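You operate a simulated robot arm through the tools that you are given. There is no shell and no other tool. Be economical: measure what you need, move in short steps, check, and stop when the job is done.

The job below is to be done with a simulated robot arm. You get a single attempt, and the scene is never put back.

TASK
Put the glass with the yellow rings on top of the yellow vase. Then fetch the glass cloth and set it on the pink plate.
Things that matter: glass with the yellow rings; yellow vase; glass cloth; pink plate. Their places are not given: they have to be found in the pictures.

It is judged by the outcome, as a careful person would: the job done as asked, and still so three seconds after it is handed in. It fails if anything else is knocked over, pushed out of place, dropped, spilled or broken. Flat cloth is picked up by pressing the open fingertips on it (5 to 10 N) and closing them slowly along it; thin cloth reads only 2 to 8 mm in the jaws.

THE ROBOT
A 7-joint arm with a two-finger parallel gripper, fixed in place. Base frame: the origin is at the foot of the arm, x ahead of it, y to its left, z up; the work surface is at about z = 0. Units: m, degrees, N and s.
With the tool pointing down near the work surface it reaches from about 0.24 to 0.62 m from the base axis. Its first joint turns from -66.0 to 66.0 degrees. Payload 2.6 kg.
The TCP is the grasp point between the finger pads, 0.03 m short of the fingertips. In the tool frame z runs along the fingers and y along their closing line. The gripper opens to 0.094 m. The fingers are 0.028 m wide and 0.01 m thick; the gripper's body (0.05 by 0.096 m) begins 0.055 m behind the TCP.
Orientation is told as [roll, pitch, yaw] about the base's x, y, z axes, in that order, counted from this pose: with the fingers straight down and closing along the base's y, the tool's x points along the base's -x, its y along +y and its z along -z.

THE INTERFACE
- The arm moves only by the tool jog_arm. Its argument "moves" is one flat list of numbers, 7 for each row, row after row: the shift along the tool's x, y, z in m, then the turn, a rotation vector about the tool's x, y, z in degrees, then the gripper command, from -1 (fully open) to 1 (shut), values between in proportion. In form: [tx, ty, tz, ax, ay, az, claw, tx, ty, tz, ax, ay, az, claw, ...]. A call has 1 to 10 rows; each row is the pose to reach, as a shift and turn from the pose commanded when the call began, along the tool's axes at that moment. A row lasts 0.2 s, in which the tool goes at most 0.05 m and 8.6 degrees; a call with a longer step from one row to the next is refused whole, and so is a gripper value outside its range. A pose out of reach is approached as far as the arm can. The call stops where the force on the tool passes 40 N (or 10 N more than at its start, if that is more) or the arm is blocked; 0.2 s more then pass. Each finger travels about 0.072 m/s and halts on what it meets, pressing with about 36 N; the grip force reading is that of the motor and also rises with nothing between the fingers. The clock runs only during rows and for 0.2 s after the last one: add rows that repeat a pose to give the fingers time. The reply holds the time, the measured pose of the TCP, the force on the tool along the base axes, the opening and the grip force, in the units named above and with some noise, and new pictures: "views" is both (left out), scene, wrist or none.
- Cameras (640 x 400 px; columns grow to the right, rows downward): "scene" is fixed at [0.036, 0.4412, 0.575]; the picture's right is [-0.78, -0.63, 0.00], its down [-0.38, 0.47, -0.79] and it looks along [0.50, -0.62, -0.61] (base axes); focal length 244 px, centre (320, 200). "wrist" rides on the gripper at [-0.037, 0, -0.058] in the tool frame; the picture's right is [0.00, -1.00, 0.00], its down [0.97, 0.00, -0.24] and it looks along [0.24, 0.00, 0.97] (tool axes); focal length 218 px, centre (320, 200).
- locate(camera, pixels): for up to 12 pixels [column, row] of the newest picture of that camera ("zoom" is the newest enlarged one), the place [x, y, z] in the base frame of the surface seen there, good to about 0.003 m, but the place of the scene camera against the robot may be out by one fixed shift of up to 0.025 m in any direction. The clock stands still meanwhile.
- zoom(camera, box): a new picture of the part [left, top, right, bottom] of that camera's present view, enlarged. The clock stands still meanwhile.
- close_job(): hands the job in; it is judged then, once.

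Go step by step. Measure first, check grasps and placings, and put right what went wrong. The budget is 80 turns and 120 pictures, counting those below and the enlarged ones. Unless the task says otherwise, let go and move clear before handing in, and close with one line.

The tools are called after ">>>" as name(argument=value, ...) on one line, values as JSON. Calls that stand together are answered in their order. jog_arm: Moves the arm, as the interface text tells. Its arguments: {"type":"object","properties":{"moves":{"type":"array"},"views":{"type":"string","enum":["both","scene","wrist","none"]}},"required":["moves"]} The other tools are called the same way: locate (camera, pixels) gives the place of the surface under pixels of a picture; zoom (camera, box) takes an enlarged picture of a part of a camera's view; close_job () hands the job in.

At the start:

```text
t: 0.0
ee_pos: [0.3158, -0.1775, 0.3937]
ee_rot: [0.0, 0.0, 0.0]
ft_force: [-0.1, -0.2, 0.0]
gripper_width: 0.0941
gripper_force: 0.0
```

scene: 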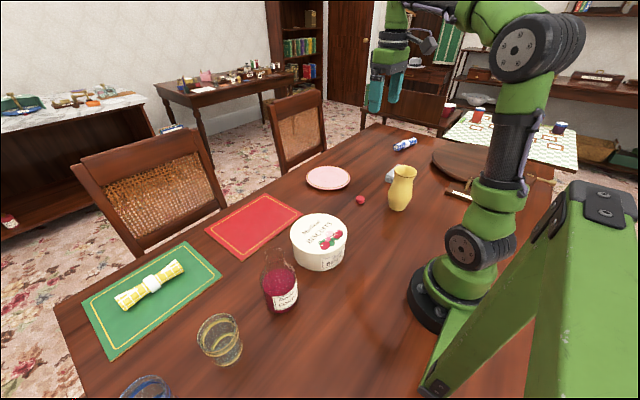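
wrist: 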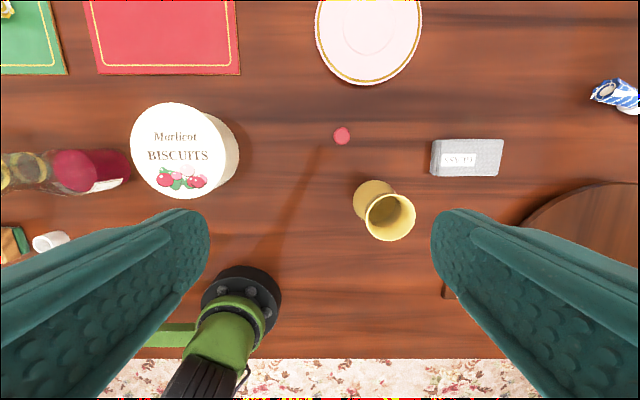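

The scene shows a glass with yellow rings near (220,340), the yellow vase near (401,188) and the pink plate near (328,177). The glass cloth is still unclear: it could be the grey block at wrist (466,158), the blue roll at (405,144) or something hidden, so I'll zoom in and measure.

>>> zoom(camera="wrist", box=[320, 60, 640, 260])

>>> zoom(camera="scene", box=[300, 110, 580, 285])

>>> zoom(camera="scene", box=[60, 225, 340, 400])

>>> locate(camera="wrist", pixels=[[368, 32], [342, 136], [390, 218], [358, 200], [415, 218], [390, 240], [466, 158], [615, 95], [180, 150], [10, 170], [50, 240], [75, 170]])

>>> locate(camera="scene", pixels=[[328, 177], [361, 200], [403, 167], [405, 144], [390, 177], [318, 230], [218, 320], [200, 335], [238, 325], [218, 365], [150, 285], [275, 255]])

```text
2.00 times, centred on (480, 160) of wrist
```

zoom: 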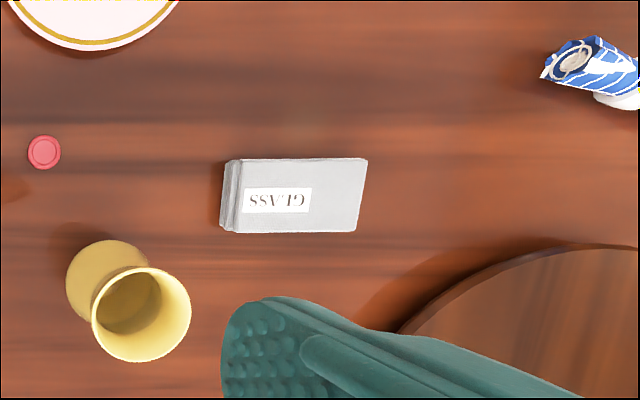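

```text
2.29 times, centred on (440, 198) of scene
```

zoom: 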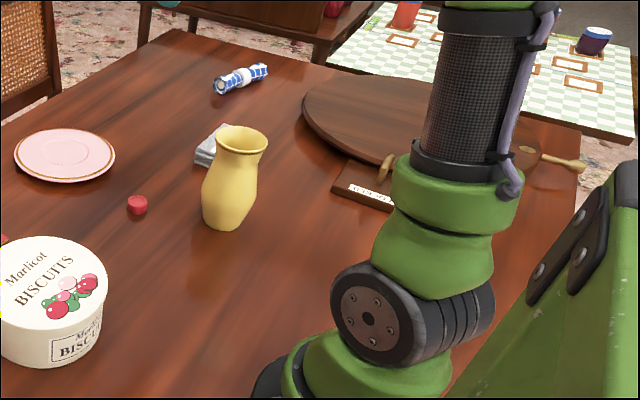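

```text
2.29 times, centred on (200, 312) of scene
```

zoom: 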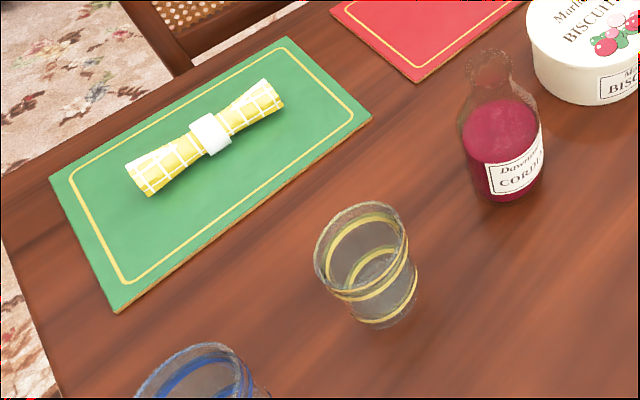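

```text
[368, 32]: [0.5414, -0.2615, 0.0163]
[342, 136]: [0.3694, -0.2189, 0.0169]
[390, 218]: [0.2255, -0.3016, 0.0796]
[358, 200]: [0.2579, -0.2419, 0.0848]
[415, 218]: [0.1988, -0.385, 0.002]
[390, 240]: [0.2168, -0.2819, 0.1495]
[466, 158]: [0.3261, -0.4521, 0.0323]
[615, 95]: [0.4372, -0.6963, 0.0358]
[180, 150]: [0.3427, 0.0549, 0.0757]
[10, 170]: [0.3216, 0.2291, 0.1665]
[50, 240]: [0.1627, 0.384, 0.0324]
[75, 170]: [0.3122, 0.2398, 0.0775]
```

```text
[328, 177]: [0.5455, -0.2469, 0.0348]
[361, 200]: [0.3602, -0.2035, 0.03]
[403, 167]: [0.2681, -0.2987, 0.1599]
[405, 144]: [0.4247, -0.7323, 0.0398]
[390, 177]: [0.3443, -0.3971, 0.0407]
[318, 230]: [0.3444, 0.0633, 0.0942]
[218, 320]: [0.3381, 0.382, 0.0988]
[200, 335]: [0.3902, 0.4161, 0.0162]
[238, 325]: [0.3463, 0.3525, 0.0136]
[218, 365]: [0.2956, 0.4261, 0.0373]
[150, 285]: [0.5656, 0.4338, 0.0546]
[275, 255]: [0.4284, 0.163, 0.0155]
```

The grey folded cloth labelled "GLASS" (wrist 466,158) is the glass cloth, at about (0.33,-0.45). The yellow-ringed glass is near (0.33,0.39), so I'll swing the arm high over to it for a wrist view.

>>> jog_arm(moves=[0, 0.05, 0, 0, 0, 0, -1, 0, 0.1, 0, 0, 0, 0, -1, 0, 0.15, 0, 0, 0, 0, -1, 0, 0.2, 0, 0, 0, 0, -1, 0, 0.25, 0, 0, 0, 0, -1, 0, 0.3, 0, 0, 0, 0, -1, 0, 0.35, 0, 0, 0, 0, -1, 0, 0.4, 0, 0, 0, 0, -1, 0, 0.45, 0, 0, 0, 0, -1, 0, 0.5, 0, 0, 0, 0, -1])

```text
t: 2.2
ee_pos: [0.316, 0.3225, 0.3937]
ee_rot: [0.0, 0.0, 0.0]
ft_force: [0.7, 0.7, 0.5]
gripper_width: 0.0939
gripper_force: 0.0
```

scene: 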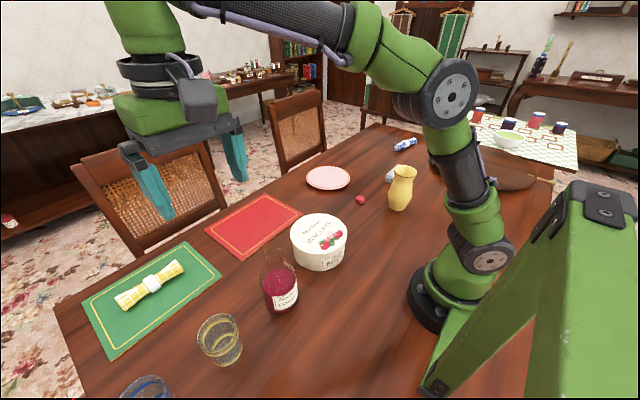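
wrist: 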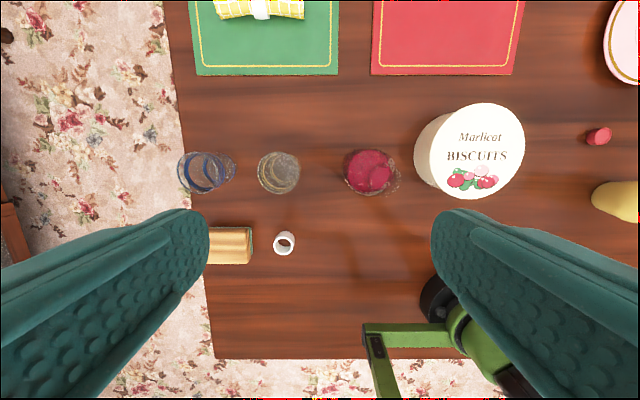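

>>> zoom(camera="wrist", box=[160, 110, 416, 270])

>>> locate(camera="wrist", pixels=[[278, 172], [259, 172], [299, 172], [278, 153], [278, 193], [206, 171], [371, 172], [350, 172], [284, 243], [245, 245], [206, 155], [470, 150]])

>>> locate(camera="scene", pixels=[[361, 200], [318, 230], [315, 215], [150, 285], [197, 335], [241, 330], [230, 317], [212, 360], [240, 350]])

```text
2.50 times, centred on (288, 190) of wrist
```

zoom: 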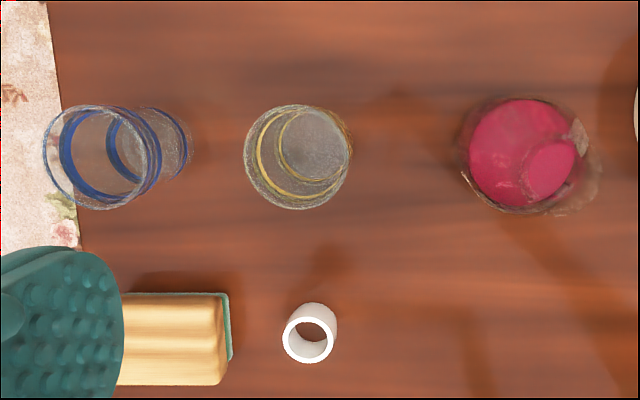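

```text
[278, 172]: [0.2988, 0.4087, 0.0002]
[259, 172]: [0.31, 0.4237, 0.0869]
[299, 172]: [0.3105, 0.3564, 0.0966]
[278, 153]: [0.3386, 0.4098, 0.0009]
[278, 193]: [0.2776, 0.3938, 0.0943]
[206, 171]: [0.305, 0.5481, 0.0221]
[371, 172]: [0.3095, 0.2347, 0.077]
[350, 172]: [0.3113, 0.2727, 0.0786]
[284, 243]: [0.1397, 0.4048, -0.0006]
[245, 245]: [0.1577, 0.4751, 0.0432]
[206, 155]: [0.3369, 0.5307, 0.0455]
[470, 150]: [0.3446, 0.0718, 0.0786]
```

```text
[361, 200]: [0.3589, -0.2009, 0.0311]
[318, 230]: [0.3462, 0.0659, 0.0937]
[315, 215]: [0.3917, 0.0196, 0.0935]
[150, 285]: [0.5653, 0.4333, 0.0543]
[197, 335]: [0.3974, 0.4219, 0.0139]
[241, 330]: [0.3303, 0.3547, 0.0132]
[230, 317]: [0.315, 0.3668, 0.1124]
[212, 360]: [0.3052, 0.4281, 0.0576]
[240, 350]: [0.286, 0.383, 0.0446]
```

The rim circle in the zoom is centred at (298,157), which puts the glass axis near (0.311,0.389), rim diameter about 0.071 and height about 0.096. I'll move above it and check the alignment from closer.

>>> jog_arm(moves=[0.003, 0.033, 0.03, 0, 0, 0, -1, 0.0055, 0.0665, 0.06, 0, 0, 0, -1, 0.0055, 0.0665, 0.105, 0, 0, 0, -1, 0.0055, 0.0665, 0.15, 0, 0, 0, -1, 0.0055, 0.0665, 0.19, 0, 0, 0, -1, 0.0055, 0.0665, 0.19, 0, 0, 0, -1])

>>> zoom(camera="wrist", box=[224, 110, 416, 230])

```text
t: 3.6
ee_pos: [0.31, 0.3889, 0.2021]
ee_rot: [0.0, 0.1, 0.0]
ft_force: [-0.8, -0.1, -0.6]
gripper_width: 0.0938
gripper_force: 0.0
```

scene: 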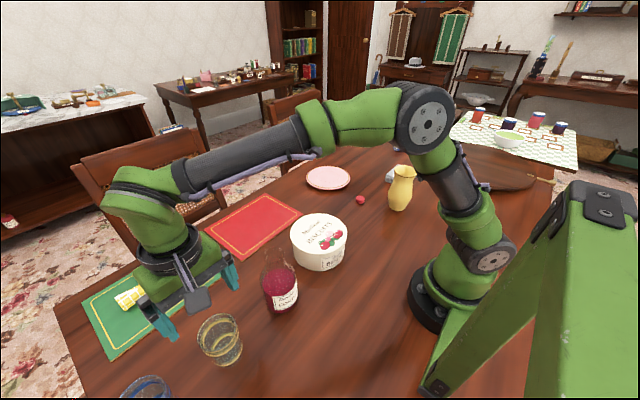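
wrist: 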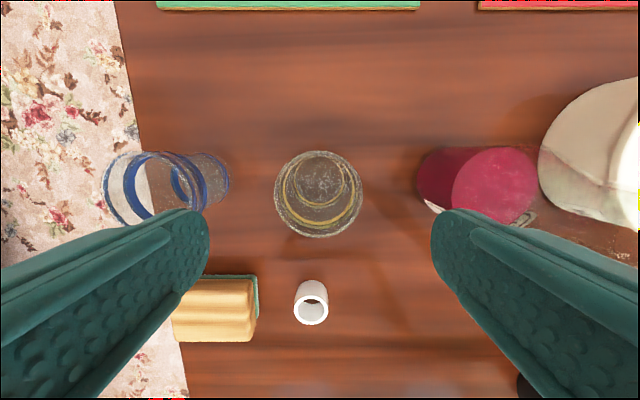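

```text
3.33 times, centred on (320, 170) of wrist
```

zoom: 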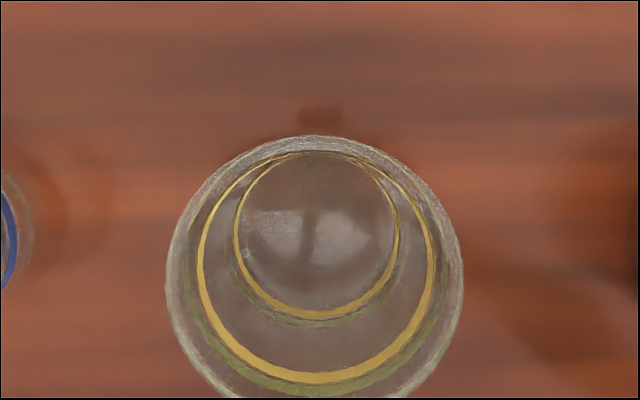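

The glass is centred at (0.311,0.390), matching the TCP within 1 mm, with base diameter about 0.058. I'll descend to z≈0.06 with the fingers open, then close gently.

>>> jog_arm(moves=[-0.001, 0.001, 0.04, 0, 0, 0, -1, -0.001, 0.001, 0.08, 0, 0, 0, -1, -0.001, 0.001, 0.11, 0, 0, 0, -1, -0.001, 0.001, 0.14, 0, 0, 0, -1, -0.001, 0.001, 0.14, 0, 0, 0, -1])

```text
t: 4.8
ee_pos: [0.3097, 0.3918, 0.0647]
ee_rot: [0.0, 0.0, 0.0]
ft_force: [-0.9, -0.2, -0.3]
gripper_width: 0.0939
gripper_force: 0.1
```

scene: 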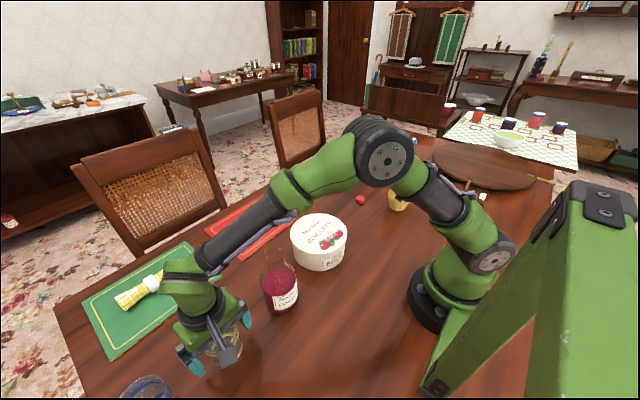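
wrist: 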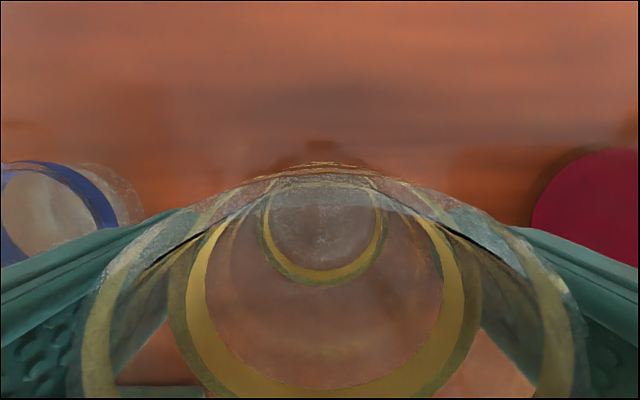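

The glass sits centred between the pads. I'll close in steps and read the opening.

>>> jog_arm(moves=[0, 0, 0, 0, 0, 0, -0.7, 0, 0, 0, 0, 0, 0, -0.5, 0, 0, 0, 0, 0, 0, -0.3, 0, 0, 0, 0, 0, 0, 0, 0, 0, 0, 0, 0, 0, 0.2, 0, 0, 0, 0, 0, 0, 0.2], views="wrist")

```text
t: 6.2
ee_pos: [0.3085, 0.3905, 0.0635]
ee_rot: [-0.1, 0.0, -0.1]
ft_force: [-0.3, -0.9, -0.6]
gripper_width: 0.0671
gripper_force: 35.5
```

wrist: 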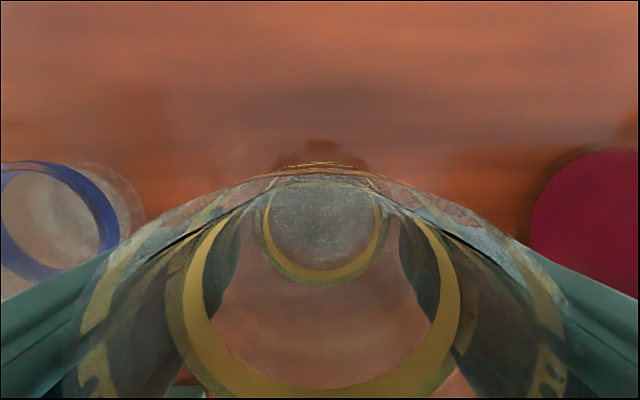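

The glass is gripped at 0.067 m. I'll lift straight up, slowly.

>>> jog_arm(moves=[0, 0, -0.01, 0, 0, 0, 0.2, 0, 0, -0.03, 0, 0, 0, 0.2, 0, 0, -0.06, 0, 0, 0, 0.2, 0, 0, -0.1, 0, 0, 0, 0.2, 0, 0, -0.14, 0, 0, 0, 0.2, 0, 0, -0.18, 0, 0, 0, 0.2, 0, 0, -0.22, 0, 0, 0, 0.2, 0, 0, -0.25, 0, 0, 0, 0.2, 0, 0, -0.27, 0, 0, 0, 0.2, 0, 0, -0.27, 0, 0, 0, 0.2])

```text
t: 8.4
ee_pos: [0.3105, 0.3887, 0.3323]
ee_rot: [0.0, 0.0, 0.0]
ft_force: [-0.4, 0.5, -3.0]
gripper_width: 0.0671
gripper_force: 36.1
```

scene: 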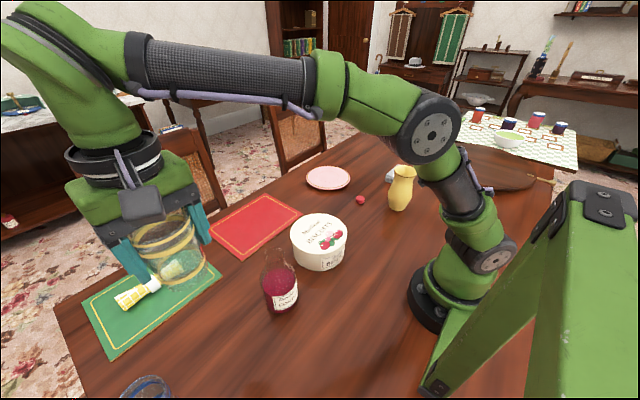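
wrist: 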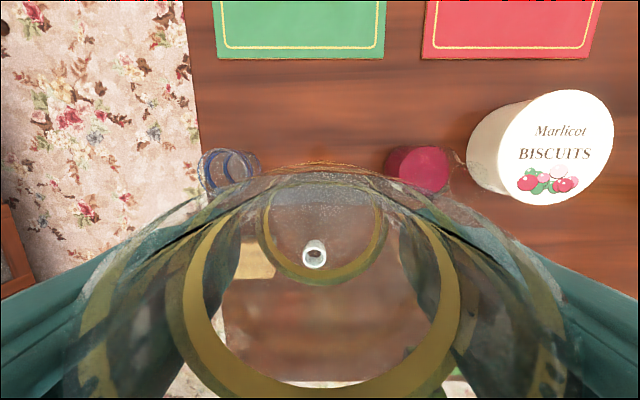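

The glass is lifted cleanly, hanging about 0.064 below the TCP, with its bottom at z≈0.268, clear of everything. I'll carry it at this height towards the vase, near (0.252,-0.280).

>>> jog_arm(moves=[0, -0.04, 0, 0, 0, 0, 0.2, 0, -0.09, 0, 0, 0, 0, 0.2, 0, -0.14, 0, 0, 0, 0, 0.2, 0, -0.19, 0, 0, 0, 0, 0.2, 0, -0.24, 0, 0, 0, 0, 0.2, 0, -0.29, 0, 0, 0, 0, 0.2, 0, -0.34, 0, 0, 0, 0, 0.2, 0, -0.39, 0, 0, 0, 0, 0.2, 0, -0.43, 0, 0, 0, 0, 0.2, 0, -0.46, 0, 0, 0, 0, 0.2], views="none")

>>> jog_arm(moves=[0.02, -0.04, 0, 0, 0, 0, 0.2, 0.04, -0.08, 0, 0, 0, 0, 0.2, 0.06, -0.11, 0, 0, 0, 0, 0.2, 0.08, -0.14, 0, 0, 0, 0, 0.2, 0.09, -0.15, 0, 0, 0, 0, 0.2, 0.09, -0.15, 0, 0, 0, 0, 0.2])

>>> zoom(camera="wrist", box=[224, 80, 480, 240])

>>> zoom(camera="scene", box=[300, 110, 460, 210])

```text
t: 10.6
ee_pos: [0.3095, -0.0705, 0.333]
ee_rot: [0.0, 0.0, 0.0]
ft_force: [-0.5, 0.0, -2.8]
gripper_width: 0.0673
gripper_force: 35.4
```

```text
t: 12.0
ee_pos: [0.2187, -0.2198, 0.3338]
ee_rot: [0.0, 0.0, 0.0]
ft_force: [0.7, -0.6, -1.5]
gripper_width: 0.0671
gripper_force: 36.3
```

scene: 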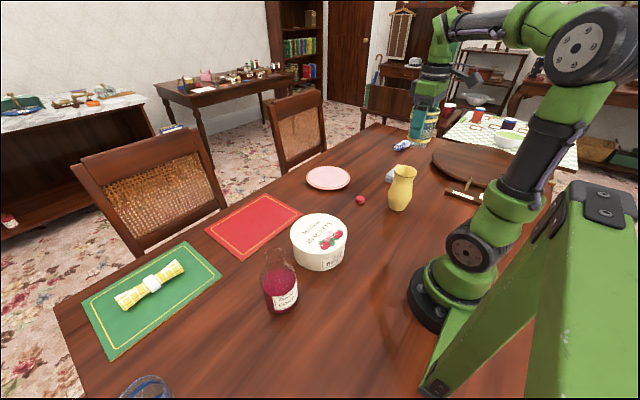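
wrist: 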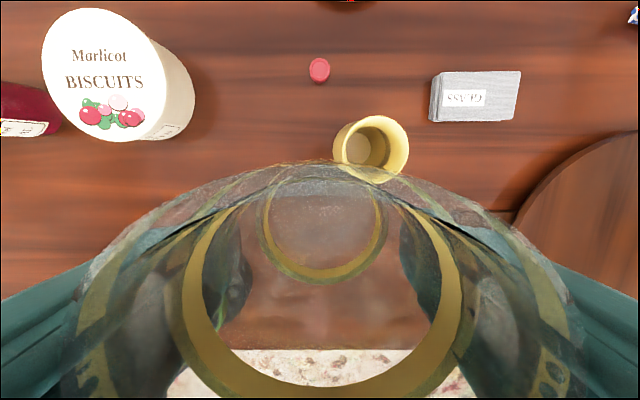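

```text
2.50 times, centred on (352, 160) of wrist
```

zoom: 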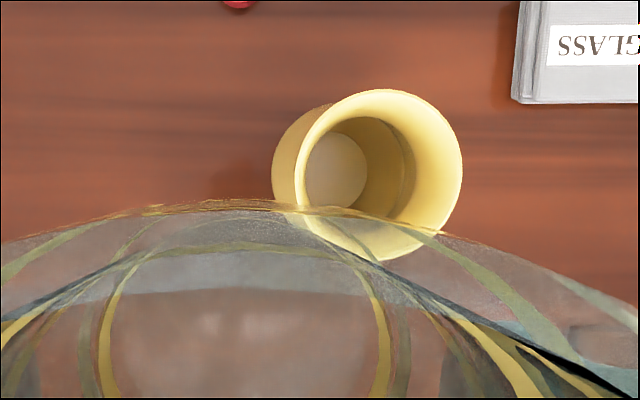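

```text
4.00 times, centred on (380, 160) of scene
```

zoom: 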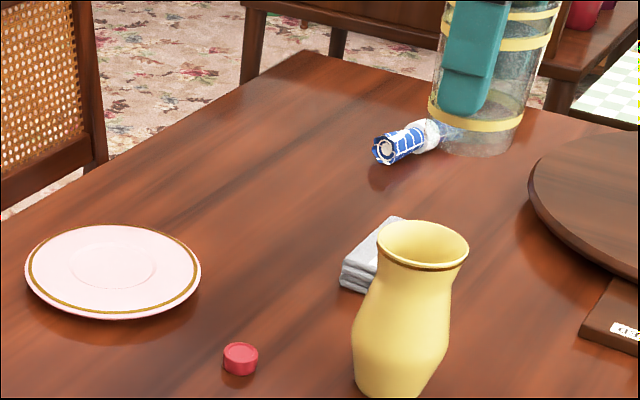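

The vase mouth is centred near wrist zoom (378,175), with a flared lip narrowing to a throat. I'll measure the rim and inside profile to see how the 0.058 base will seat.

>>> locate(camera="zoom", pixels=[[380, 245], [460, 258], [376, 262], [410, 310], [357, 360], [440, 330]])

>>> zoom(camera="wrist", box=[322, 106, 418, 166])

>>> locate(camera="zoom", pixels=[[85, 200], [350, 65], [580, 200], [320, 110], [540, 200], [480, 200], [430, 200], [400, 200], [320, 85], [320, 150], [200, 230], [570, 200]])

```text
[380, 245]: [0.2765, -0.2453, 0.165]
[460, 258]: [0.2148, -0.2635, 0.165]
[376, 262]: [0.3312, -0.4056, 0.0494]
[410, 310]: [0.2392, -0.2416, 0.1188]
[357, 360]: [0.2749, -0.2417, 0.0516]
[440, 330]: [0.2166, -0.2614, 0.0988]
```

```text
6.67 times, centred on (370, 136) of wrist
```

zoom: 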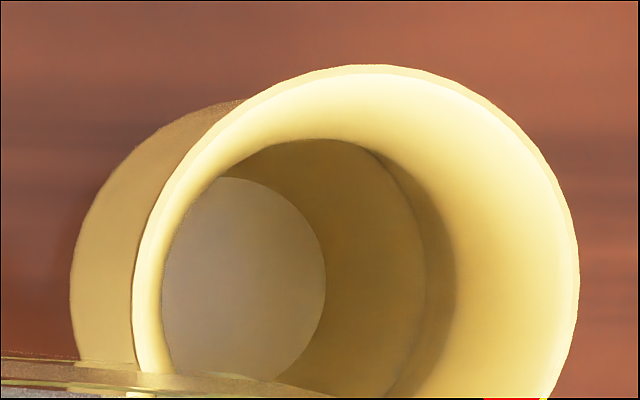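

```text
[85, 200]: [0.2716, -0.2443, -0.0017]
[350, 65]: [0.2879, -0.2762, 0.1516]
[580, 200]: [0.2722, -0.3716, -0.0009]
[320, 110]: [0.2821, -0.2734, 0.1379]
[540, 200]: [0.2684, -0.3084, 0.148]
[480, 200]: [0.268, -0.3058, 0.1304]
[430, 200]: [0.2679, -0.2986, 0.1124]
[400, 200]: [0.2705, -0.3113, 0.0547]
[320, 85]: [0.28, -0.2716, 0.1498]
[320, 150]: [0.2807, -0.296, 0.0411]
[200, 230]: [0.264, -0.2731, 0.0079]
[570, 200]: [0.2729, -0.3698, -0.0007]
```

The rim is at z=0.1505, centred at (0.252,-0.280) with radius 0.036. The inside narrows to r≈0.030 at z 0.13 and 0.024 at 0.112, so the base (r≈0.029) should seat in the flare near z≈0.127. I'll move over the axis and stop just above the rim.

>>> jog_arm(moves=[-0.015, -0.03, 0, 0, 0, 0, 0.2, -0.031, -0.06, 0, 0, 0, 0, 0.2, -0.031, -0.06, 0.03, 0, 0, 0, 0.2, -0.031, -0.06, 0.06, 0, 0, 0, 0.2, -0.031, -0.06, 0.09, 0, 0, 0, 0.2, -0.031, -0.06, 0.105, 0, 0, 0, 0.2, -0.031, -0.06, 0.105, 0, 0, 0, 0.2])

>>> zoom(camera="scene", box=[340, 110, 468, 190])

>>> zoom(camera="wrist", box=[224, 150, 416, 270])

```text
t: 13.6
ee_pos: [0.2505, -0.2796, 0.2273]
ee_rot: [-0.1, 0.0, 0.0]
ft_force: [0.3, 0.7, -1.4]
gripper_width: 0.0668
gripper_force: 36.0
```

scene: 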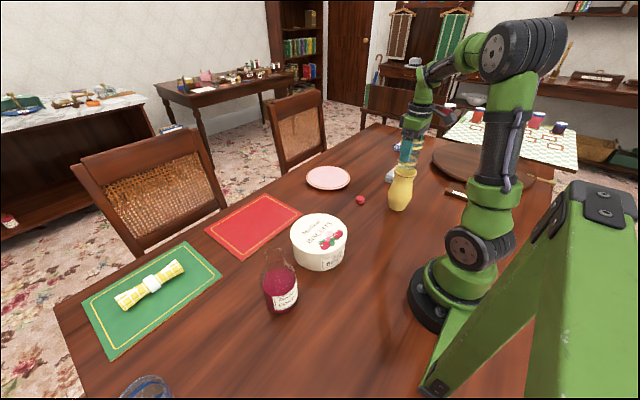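
wrist: 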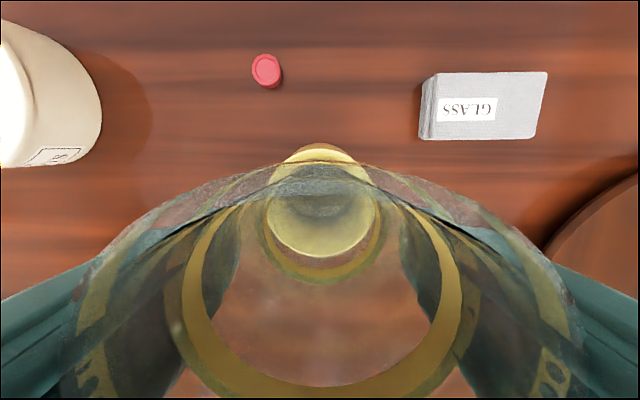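

```text
5.00 times, centred on (404, 150) of scene
```

zoom: 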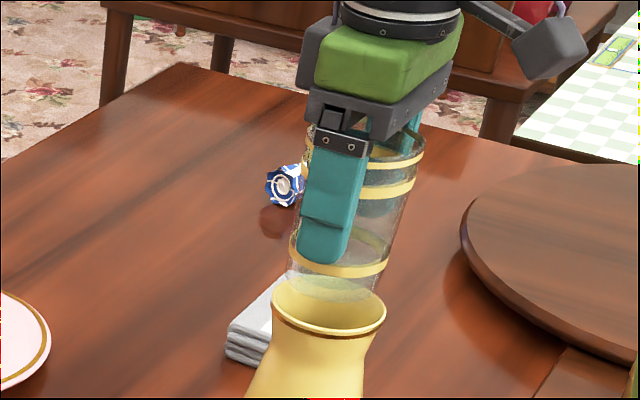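

```text
3.33 times, centred on (320, 210) of wrist
```

zoom: 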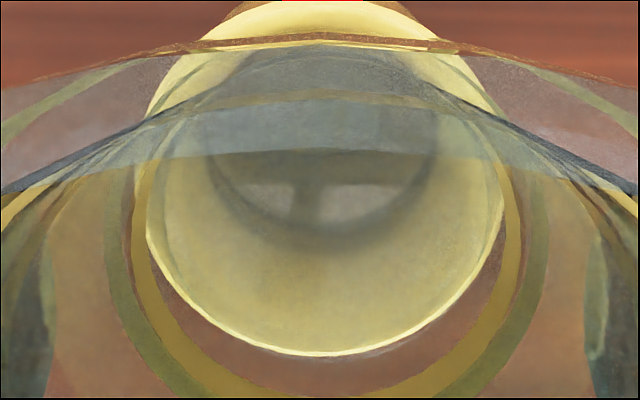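

The glass ring and vase rim are concentric in both views (scene zoom 332 vs 329, wrist zoom 323 vs 325). I'll lower slowly to just above the expected seat.

>>> jog_arm(moves=[0, 0, 0.008, 0, 0, 0, 0.2, 0, 0, 0.016, 0, 0, 0, 0.2, 0, 0, 0.022, 0, 0, 0, 0.2, 0, 0, 0.027, 0, 0, 0, 0.2, 0, 0, 0.03, 0, 0, 0, 0.2, 0, 0, 0.03, 0, 0, 0, 0.2], views="none")

>>> zoom(camera="scene", box=[340, 120, 468, 200])

```text
t: 15.0
ee_pos: [0.2508, -0.2791, 0.1979]
ee_rot: [-0.1, -0.1, 0.0]
ft_force: [-0.3, -1.5, 22.2]
gripper_width: 0.0664
gripper_force: 36.4
```

```text
5.00 times, centred on (404, 160) of scene
```

zoom: 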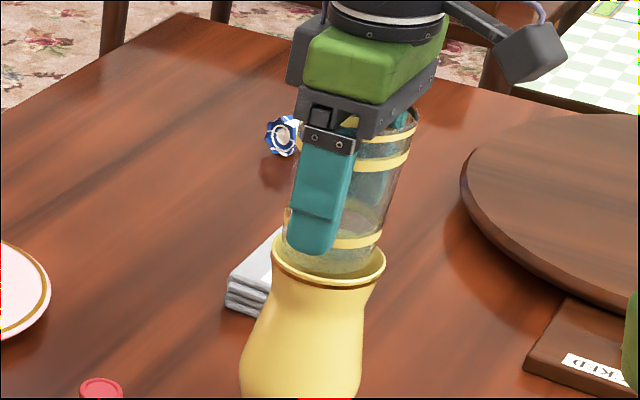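

The reading of 22 N upward at base z≈0.134 shows the glass has seated in the flare. I'll ease up slightly to relieve the load before opening.

>>> jog_arm(moves=[0, 0, -0.001, 0, 0, 0, 0.2, 0, 0, -0.001, 0, 0, 0, 0.2], views="none")

```text
t: 15.6
ee_pos: [0.2504, -0.2791, 0.199]
ee_rot: [0.1, 0.0, 0.0]
ft_force: [2.6, -3.3, 9.7]
gripper_width: 0.0662
gripper_force: 35.7
```

>>> jog_arm(moves=[0, 0, -0.0005, 0, 0, 0, 0.2, 0, 0, -0.0005, 0, 0, 0, -0.3, 0, 0, -0.0005, 0, 0, 0, -0.38, 0, 0, -0.0005, 0, 0, 0, -0.45, 0, 0, -0.0005, 0, 0, 0, -0.6, 0, 0, -0.0005, 0, 0, 0, -0.6], views="wrist")

>>> zoom(camera="scene", box=[340, 120, 468, 200])

```text
t: 17.0
ee_pos: [0.2508, -0.2802, 0.1988]
ee_rot: [0.0, 0.0, 0.1]
ft_force: [0.0, 0.2, -0.4]
gripper_width: 0.0753
gripper_force: 0.0
```

wrist: 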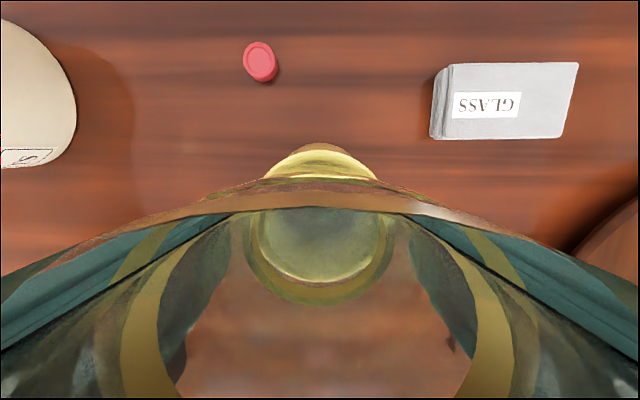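

```text
5.00 times, centred on (404, 160) of scene
```

zoom: 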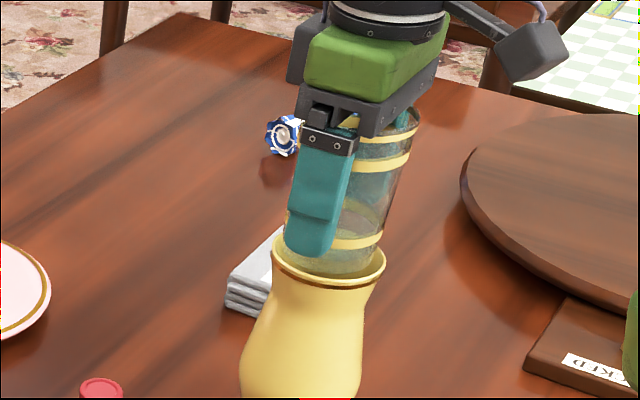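

The glass is free (force about zero) and upright on the vase. I'll open fully and rise straight up.

>>> jog_arm(moves=[0, 0, 0, 0, 0, 0, -0.8, 0, 0, 0, 0, 0, 0, -1, 0, 0, -0.01, 0, 0, 0, -1, 0, 0, -0.03, 0, 0, 0, -1, 0, 0, -0.06, 0, 0, 0, -1, 0, 0, -0.1, 0, 0, 0, -1, 0, 0, -0.14, 0, 0, 0, -1, 0, 0, -0.17, 0, 0, 0, -1, 0, 0, -0.17, 0, 0, 0, -1])

>>> zoom(camera="scene", box=[340, 120, 468, 200])

>>> zoom(camera="wrist", box=[224, 60, 576, 280])

```text
t: 19.0
ee_pos: [0.2512, -0.2806, 0.3695]
ee_rot: [0.0, 0.0, 0.1]
ft_force: [-0.4, -0.7, 0.9]
gripper_width: 0.094
gripper_force: 0.0
```

scene: 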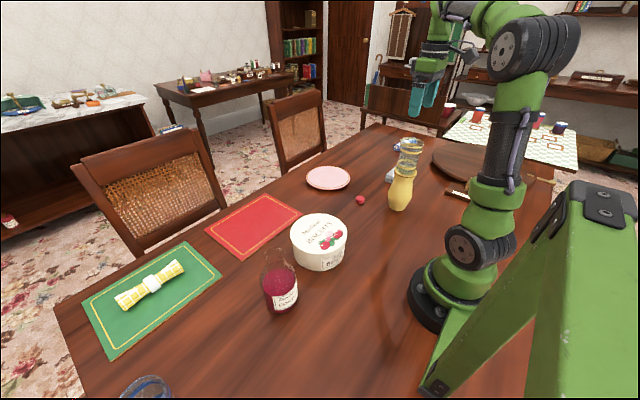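
wrist: 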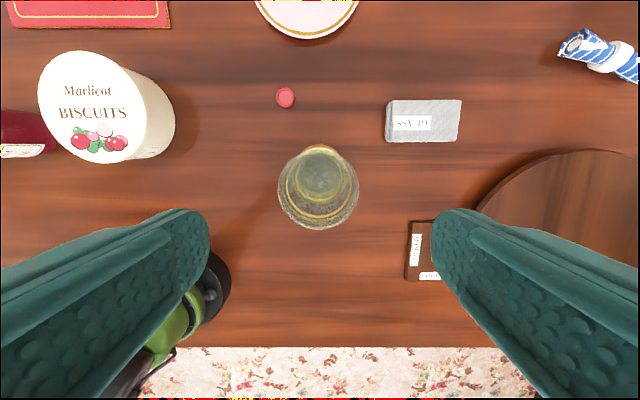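

```text
5.00 times, centred on (404, 160) of scene
```

zoom: 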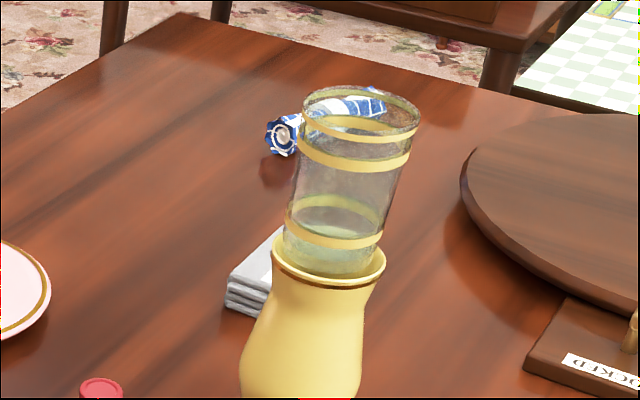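

```text
1.82 times, centred on (400, 170) of wrist
```

zoom: 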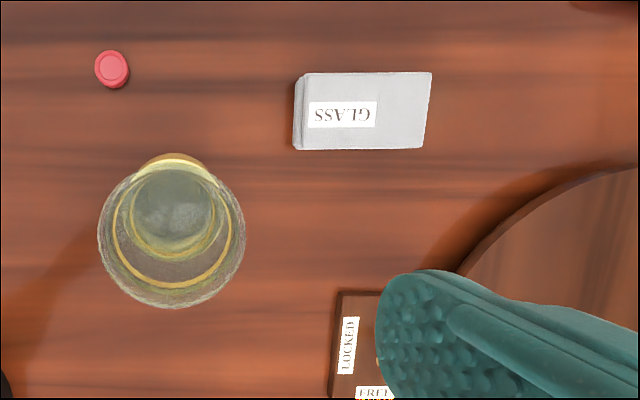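

The glass now stands by itself on the vase. Next is the cloth at wrist (424,121). The arm will pass near the 0.23 m tall glass, so I'll measure the cloth corners and the height of the wrist links above the TCP.

>>> locate(camera="wrist", pixels=[[392, 101], [389, 138], [455, 139], [459, 102], [424, 110], [440, 130], [386, 120], [285, 97], [318, 155], [300, 5]])

>>> zoom(camera="scene", box=[360, 0, 600, 150])

>>> locate(camera="scene", pixels=[[430, 62], [433, 45], [445, 25], [455, 10], [470, 15], [500, 40], [415, 95], [435, 95], [470, 50]])

```text
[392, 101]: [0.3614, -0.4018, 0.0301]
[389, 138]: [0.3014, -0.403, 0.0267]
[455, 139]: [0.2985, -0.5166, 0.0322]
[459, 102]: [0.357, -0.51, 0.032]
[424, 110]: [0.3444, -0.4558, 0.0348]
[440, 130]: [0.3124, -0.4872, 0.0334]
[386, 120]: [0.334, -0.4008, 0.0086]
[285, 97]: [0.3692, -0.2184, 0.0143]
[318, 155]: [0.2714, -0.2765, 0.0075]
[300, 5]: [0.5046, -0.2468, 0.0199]
```

```text
2.67 times, centred on (480, 75) of scene
```

zoom: 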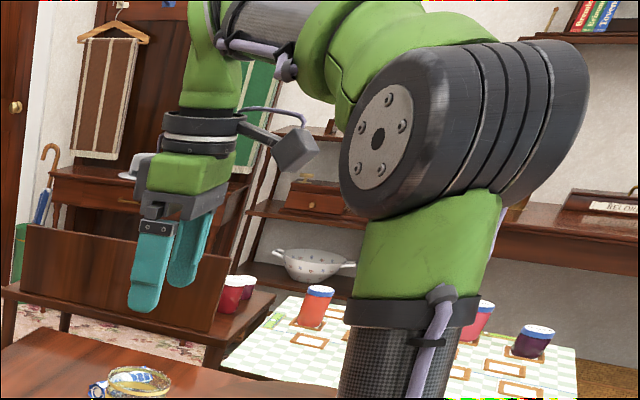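

```text
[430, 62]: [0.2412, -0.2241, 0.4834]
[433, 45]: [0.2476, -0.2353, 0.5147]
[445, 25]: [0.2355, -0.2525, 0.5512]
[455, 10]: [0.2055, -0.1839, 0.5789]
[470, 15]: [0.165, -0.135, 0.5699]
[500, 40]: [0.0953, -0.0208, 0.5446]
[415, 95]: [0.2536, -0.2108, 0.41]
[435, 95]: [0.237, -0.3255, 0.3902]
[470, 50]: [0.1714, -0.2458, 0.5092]
```

The cloth stack is about 0.06 (x) by 0.11 (y) and 0.032 high, centred near (0.330,-0.456). I'll grip it across its 0.06 side with yaw -90, which keeps the camera away from the glass. I estimate the forearm underside will clear the glass top by about 5 cm. First I'll translate and turn while staying high.

>>> jog_arm(moves=[-0.01, -0.017, 0, 0, 0, 8.5, -1, -0.02, -0.034, 0, 0, 0, 17, -1, -0.03, -0.051, 0, 0, 0, 25.5, -1, -0.04, -0.07, 0, 0, 0, 34, -1, -0.05, -0.09, 0, 0, 0, 42.5, -1, -0.06, -0.11, 0, 0, 0, 51, -1, -0.07, -0.13, 0, 0, 0, 59.5, -1, -0.075, -0.15, 0, 0, 0, 68, -1, -0.079, -0.17, 0, 0, 0, 76.5, -1, -0.079, -0.175, 0, 0, 0, 85, -1], views="none")

>>> jog_arm(moves=[0, 0, 0, 0, 0, 5, -1, 0, 0, 0.04, 0, 0, 5, -1, 0, 0, 0.08, 0, 0, 5, -1, 0, 0, 0.12, 0, 0, 5, -1, 0, 0, 0.12, 0, 0, 5, -1])

```text
t: 21.2
ee_pos: [0.3426, -0.3957, 0.3554]
ee_rot: [0.1, -0.3, -77.8]
ft_force: [-0.2, -0.3, -0.3]
gripper_width: 0.0938
gripper_force: 0.1
out of reach, approached as far as the arm can: row 7, 8, 9, 10
```

```text
t: 22.4
ee_pos: [0.3415, -0.3958, 0.2337]
ee_rot: [0.1, -0.3, -82.7]
ft_force: [-0.3, 0.6, 0.3]
gripper_width: 0.0939
gripper_force: 0.0
```

scene: 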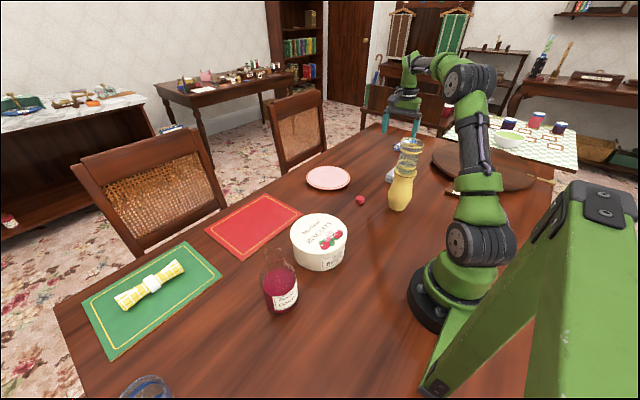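
wrist: 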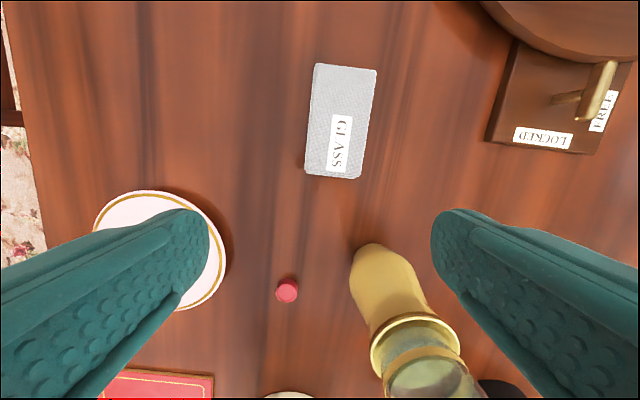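

The cloth is clear at wrist (340,122), and the earlier reach limit was only because the arm was high. I'll go over its centre, square up the yaw and drop to z≈0.12.

>>> jog_arm(moves=[-0.02, -0.007, 0.01, 0, 0, 4, -1, -0.04, -0.014, 0.03, 0, 0, 8, -1, -0.06, -0.0198, 0.06, 0, 0, 9.6, -1, -0.06, -0.0198, 0.09, 0, 0, 9.6, -1, -0.06, -0.0198, 0.11, 0, 0, 9.6, -1, -0.06, -0.0198, 0.11, 0, 0, 9.6, -1])

```text
t: 23.8
ee_pos: [0.329, -0.4594, 0.1243]
ee_rot: [0.0, -0.2, -92.3]
ft_force: [0.0, 0.3, -0.8]
gripper_width: 0.094
gripper_force: 0.1
```

scene: 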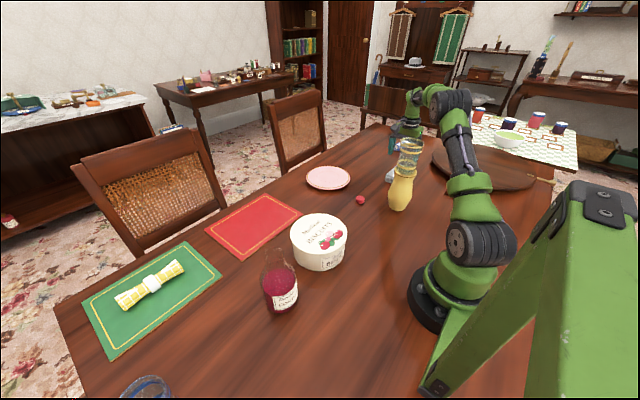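
wrist: 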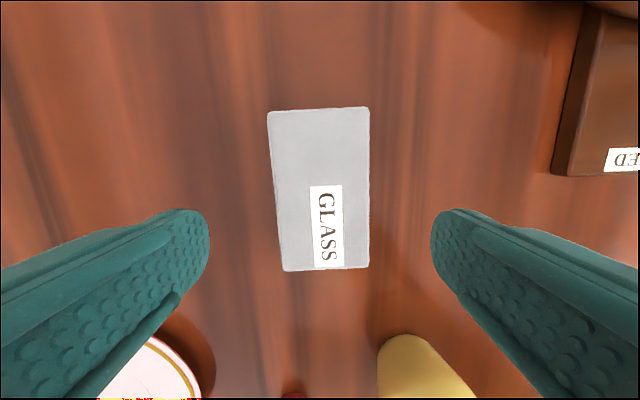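

The cloth is centred between the fingers (columns 270–370) and aligned. Before descending I'll check the arm's clearance over the glass.

>>> zoom(camera="scene", box=[360, 75, 520, 175])

>>> locate(camera="scene", pixels=[[440, 120], [435, 110], [425, 100], [415, 120], [410, 130], [458, 130], [465, 140], [408, 143], [420, 92], [450, 125]])

>>> locate(camera="wrist", pixels=[[275, 190], [364, 190], [320, 115], [325, 265], [300, 200], [400, 190], [560, 165]])

```text
4.00 times, centred on (440, 125) of scene
```

zoom: 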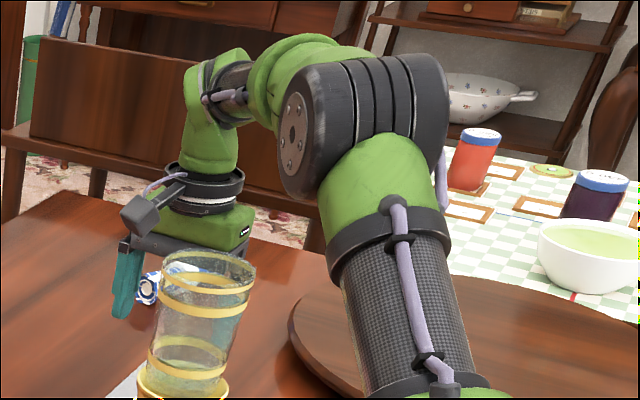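

```text
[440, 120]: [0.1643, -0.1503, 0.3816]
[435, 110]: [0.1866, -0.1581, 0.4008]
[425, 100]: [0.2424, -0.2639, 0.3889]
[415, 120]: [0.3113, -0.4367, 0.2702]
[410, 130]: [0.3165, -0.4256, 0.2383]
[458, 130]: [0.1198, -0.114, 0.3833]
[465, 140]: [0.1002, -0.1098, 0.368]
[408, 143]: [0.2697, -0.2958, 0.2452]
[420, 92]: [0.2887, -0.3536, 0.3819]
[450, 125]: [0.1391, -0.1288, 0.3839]
```

```text
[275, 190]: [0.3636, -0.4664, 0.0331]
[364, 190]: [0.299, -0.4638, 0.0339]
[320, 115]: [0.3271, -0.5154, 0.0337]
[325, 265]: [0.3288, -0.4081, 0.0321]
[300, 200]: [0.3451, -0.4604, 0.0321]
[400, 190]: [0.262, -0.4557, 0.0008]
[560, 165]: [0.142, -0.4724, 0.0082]
```

The forearm over the glass is at z≈0.37 now and the glass top is at 0.23, which leaves ample room. I'll descend to z≈0.065 and check again.

>>> jog_arm(moves=[0, 0, 0.02, 0, 0, 0, -1, 0, 0, 0.04, 0, 0, 0, -1, 0, 0, 0.058, 0, 0, 0, -1, 0, 0, 0.058, 0, 0, 0, -1], views="wrist")

>>> zoom(camera="scene", box=[360, 75, 520, 175])

```text
t: 24.8
ee_pos: [0.3297, -0.4602, 0.0672]
ee_rot: [0.1, -0.2, -92.3]
ft_force: [-0.1, -0.3, -0.1]
gripper_width: 0.094
gripper_force: 0.1
```

wrist: 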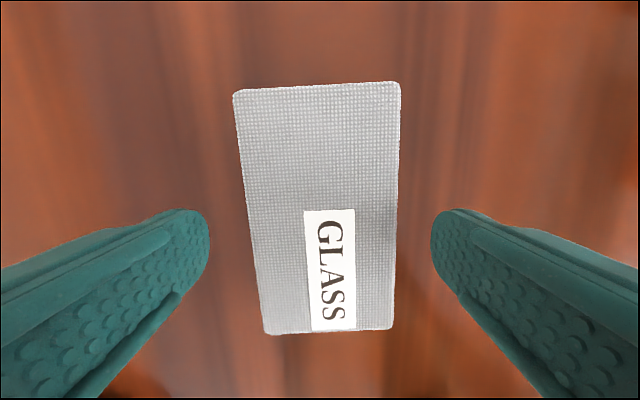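

```text
4.00 times, centred on (440, 125) of scene
```

zoom: 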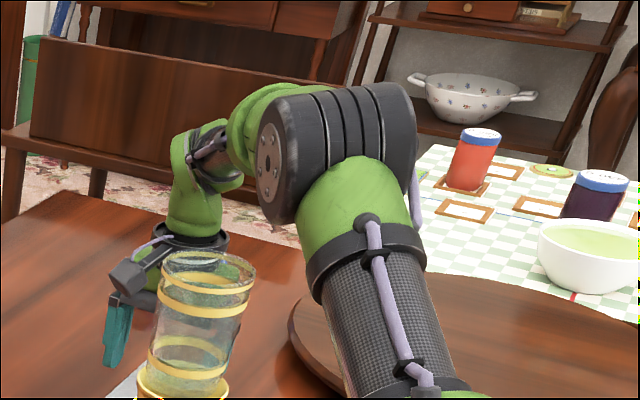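

There is still plenty of clearance over the glass. I'll go down to z≈0.038, with the tips about 8 mm above the table, then close slowly on the stack.

>>> jog_arm(moves=[0, 0, 0.015, 0, 0, 0, -1, 0, 0, 0.029, 0, 0, 0, -1, 0, 0, 0.029, 0, 0, 0, -1, 0, 0, 0.029, 0, 0, 0, -0.7, 0, 0, 0.029, 0, 0, 0, -0.5, 0, 0, 0.029, 0, 0, 0, -0.35, 0, 0, 0.029, 0, 0, 0, -0.25, 0, 0, 0.029, 0, 0, 0, -0.15, 0, 0, 0.029, 0, 0, 0, -0.15])

```text
t: 26.8
ee_pos: [0.3311, -0.4592, 0.0386]
ee_rot: [0.3, -0.3, -92.2]
ft_force: [0.1, -1.7, 6.2]
gripper_width: 0.068
gripper_force: 36.2
```

scene: 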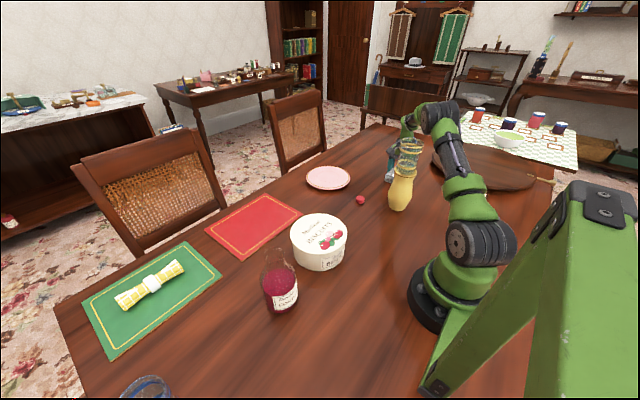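
wrist: 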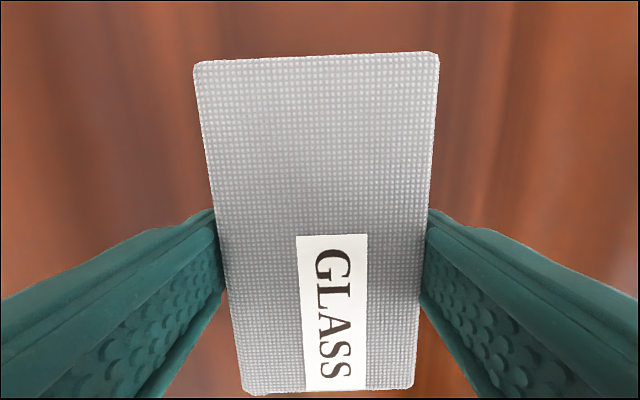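

The stack is firmly held at 0.068 m. I'll lift it gently to z≈0.14 and check.

>>> jog_arm(moves=[0, 0, -0.005, 0, 0, 0, 0.1, 0, 0, -0.015, 0, 0, 0, 0.1, 0, 0, -0.035, 0, 0, 0, 0.1, 0, 0, -0.065, 0, 0, 0, 0.1, 0, 0, -0.095, 0, 0, 0, 0.1, 0, 0, -0.105, 0, 0, 0, 0.1, 0, 0, -0.105, 0, 0, 0, 0.1])

>>> locate(camera="scene", pixels=[[307, 178], [351, 177], [328, 166], [328, 189], [328, 176], [361, 200], [340, 170]])

>>> zoom(camera="scene", box=[280, 90, 520, 240])

```text
t: 28.4
ee_pos: [0.3309, -0.4584, 0.1446]
ee_rot: [0.2, -0.3, -92.3]
ft_force: [-0.7, 0.2, -0.5]
gripper_width: 0.0675
gripper_force: 36.1
```

scene: 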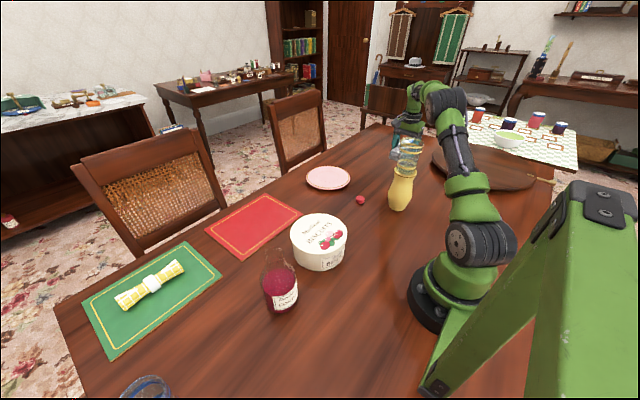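
wrist: 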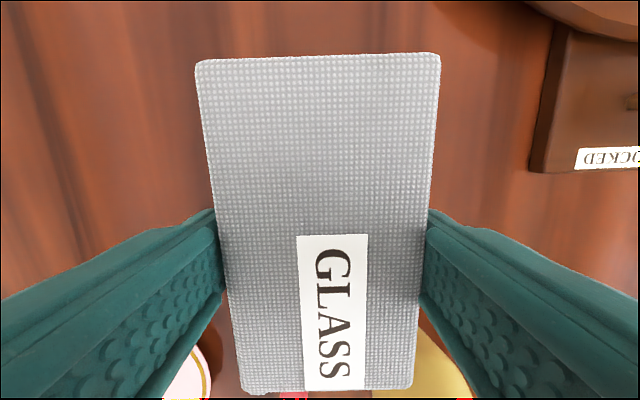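

```text
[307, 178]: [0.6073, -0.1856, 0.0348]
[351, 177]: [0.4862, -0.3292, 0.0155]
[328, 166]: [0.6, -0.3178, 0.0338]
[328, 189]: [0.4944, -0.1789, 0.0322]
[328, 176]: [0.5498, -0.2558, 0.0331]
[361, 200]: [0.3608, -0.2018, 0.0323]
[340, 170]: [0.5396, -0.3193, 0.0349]
```

```text
2.67 times, centred on (400, 165) of scene
```

zoom: 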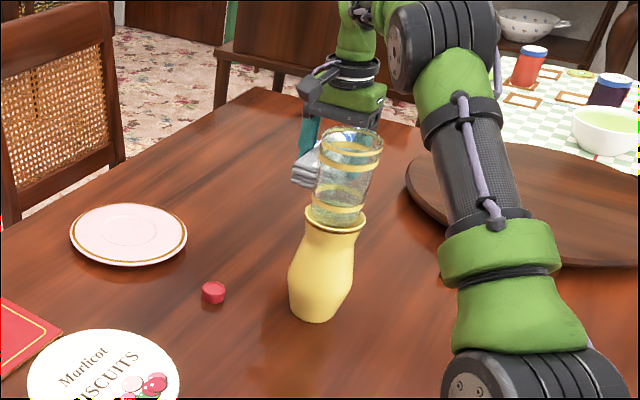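

The cloth is lifted level. The plate is centred at about (0.551,-0.264) with radius about 0.09, after correcting the scene shift with the red cap. I'll carry the cloth at z≈0.14 to just above the near part of the plate, turning 30° for reach.

>>> jog_arm(moves=[0.02, 0.02, 0, 0, 0, -4, 0.1, 0.045, 0.045, 0, 0, 0, -8, 0.1, 0.072, 0.072, 0, 0, 0, -12, 0.1, 0.1, 0.1, 0, 0, 0, -16, 0.1, 0.128, 0.128, 0, 0, 0, -20, 0.1, 0.156, 0.154, 0, 0, 0, -24, 0.1, 0.184, 0.18, 0, 0, 0, -28, 0.1, 0.2, 0.195, 0, 0, 0, -30, 0.1, 0.206, 0.201, 0, 0, 0, -30, 0.1, 0.206, 0.201, 0, 0, 0, -30, 0.1])

>>> zoom(camera="scene", box=[250, 90, 442, 210])

```text
t: 30.6
ee_pos: [0.54, -0.2604, 0.1431]
ee_rot: [0.0, -0.3, -62.3]
ft_force: [0.3, 0.0, -0.8]
gripper_width: 0.067
gripper_force: 36.3
```

scene: 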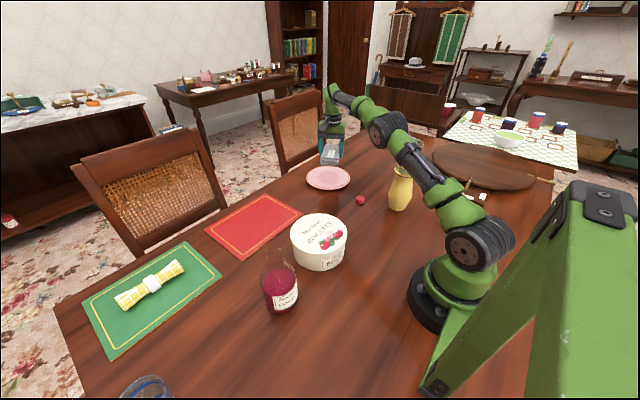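
wrist: 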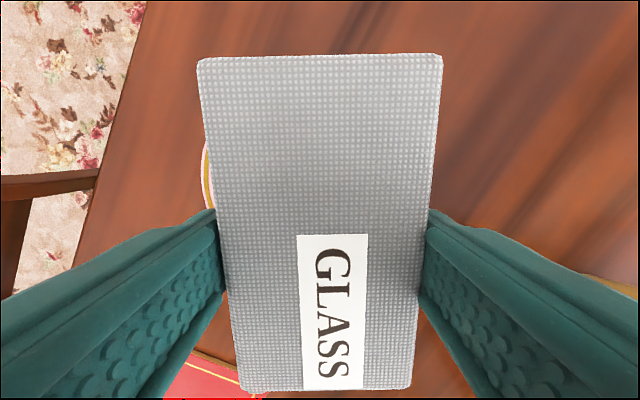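

```text
3.33 times, centred on (346, 150) of scene
```

zoom: 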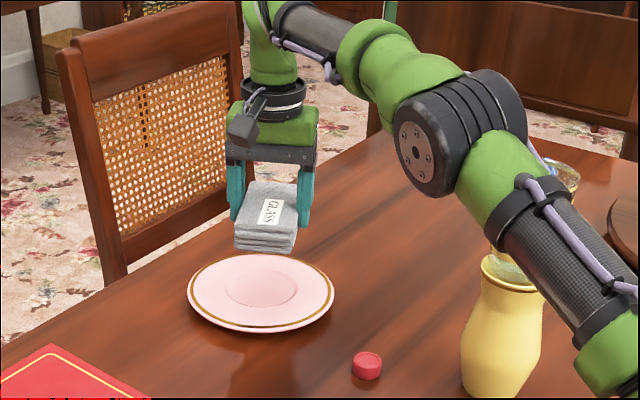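

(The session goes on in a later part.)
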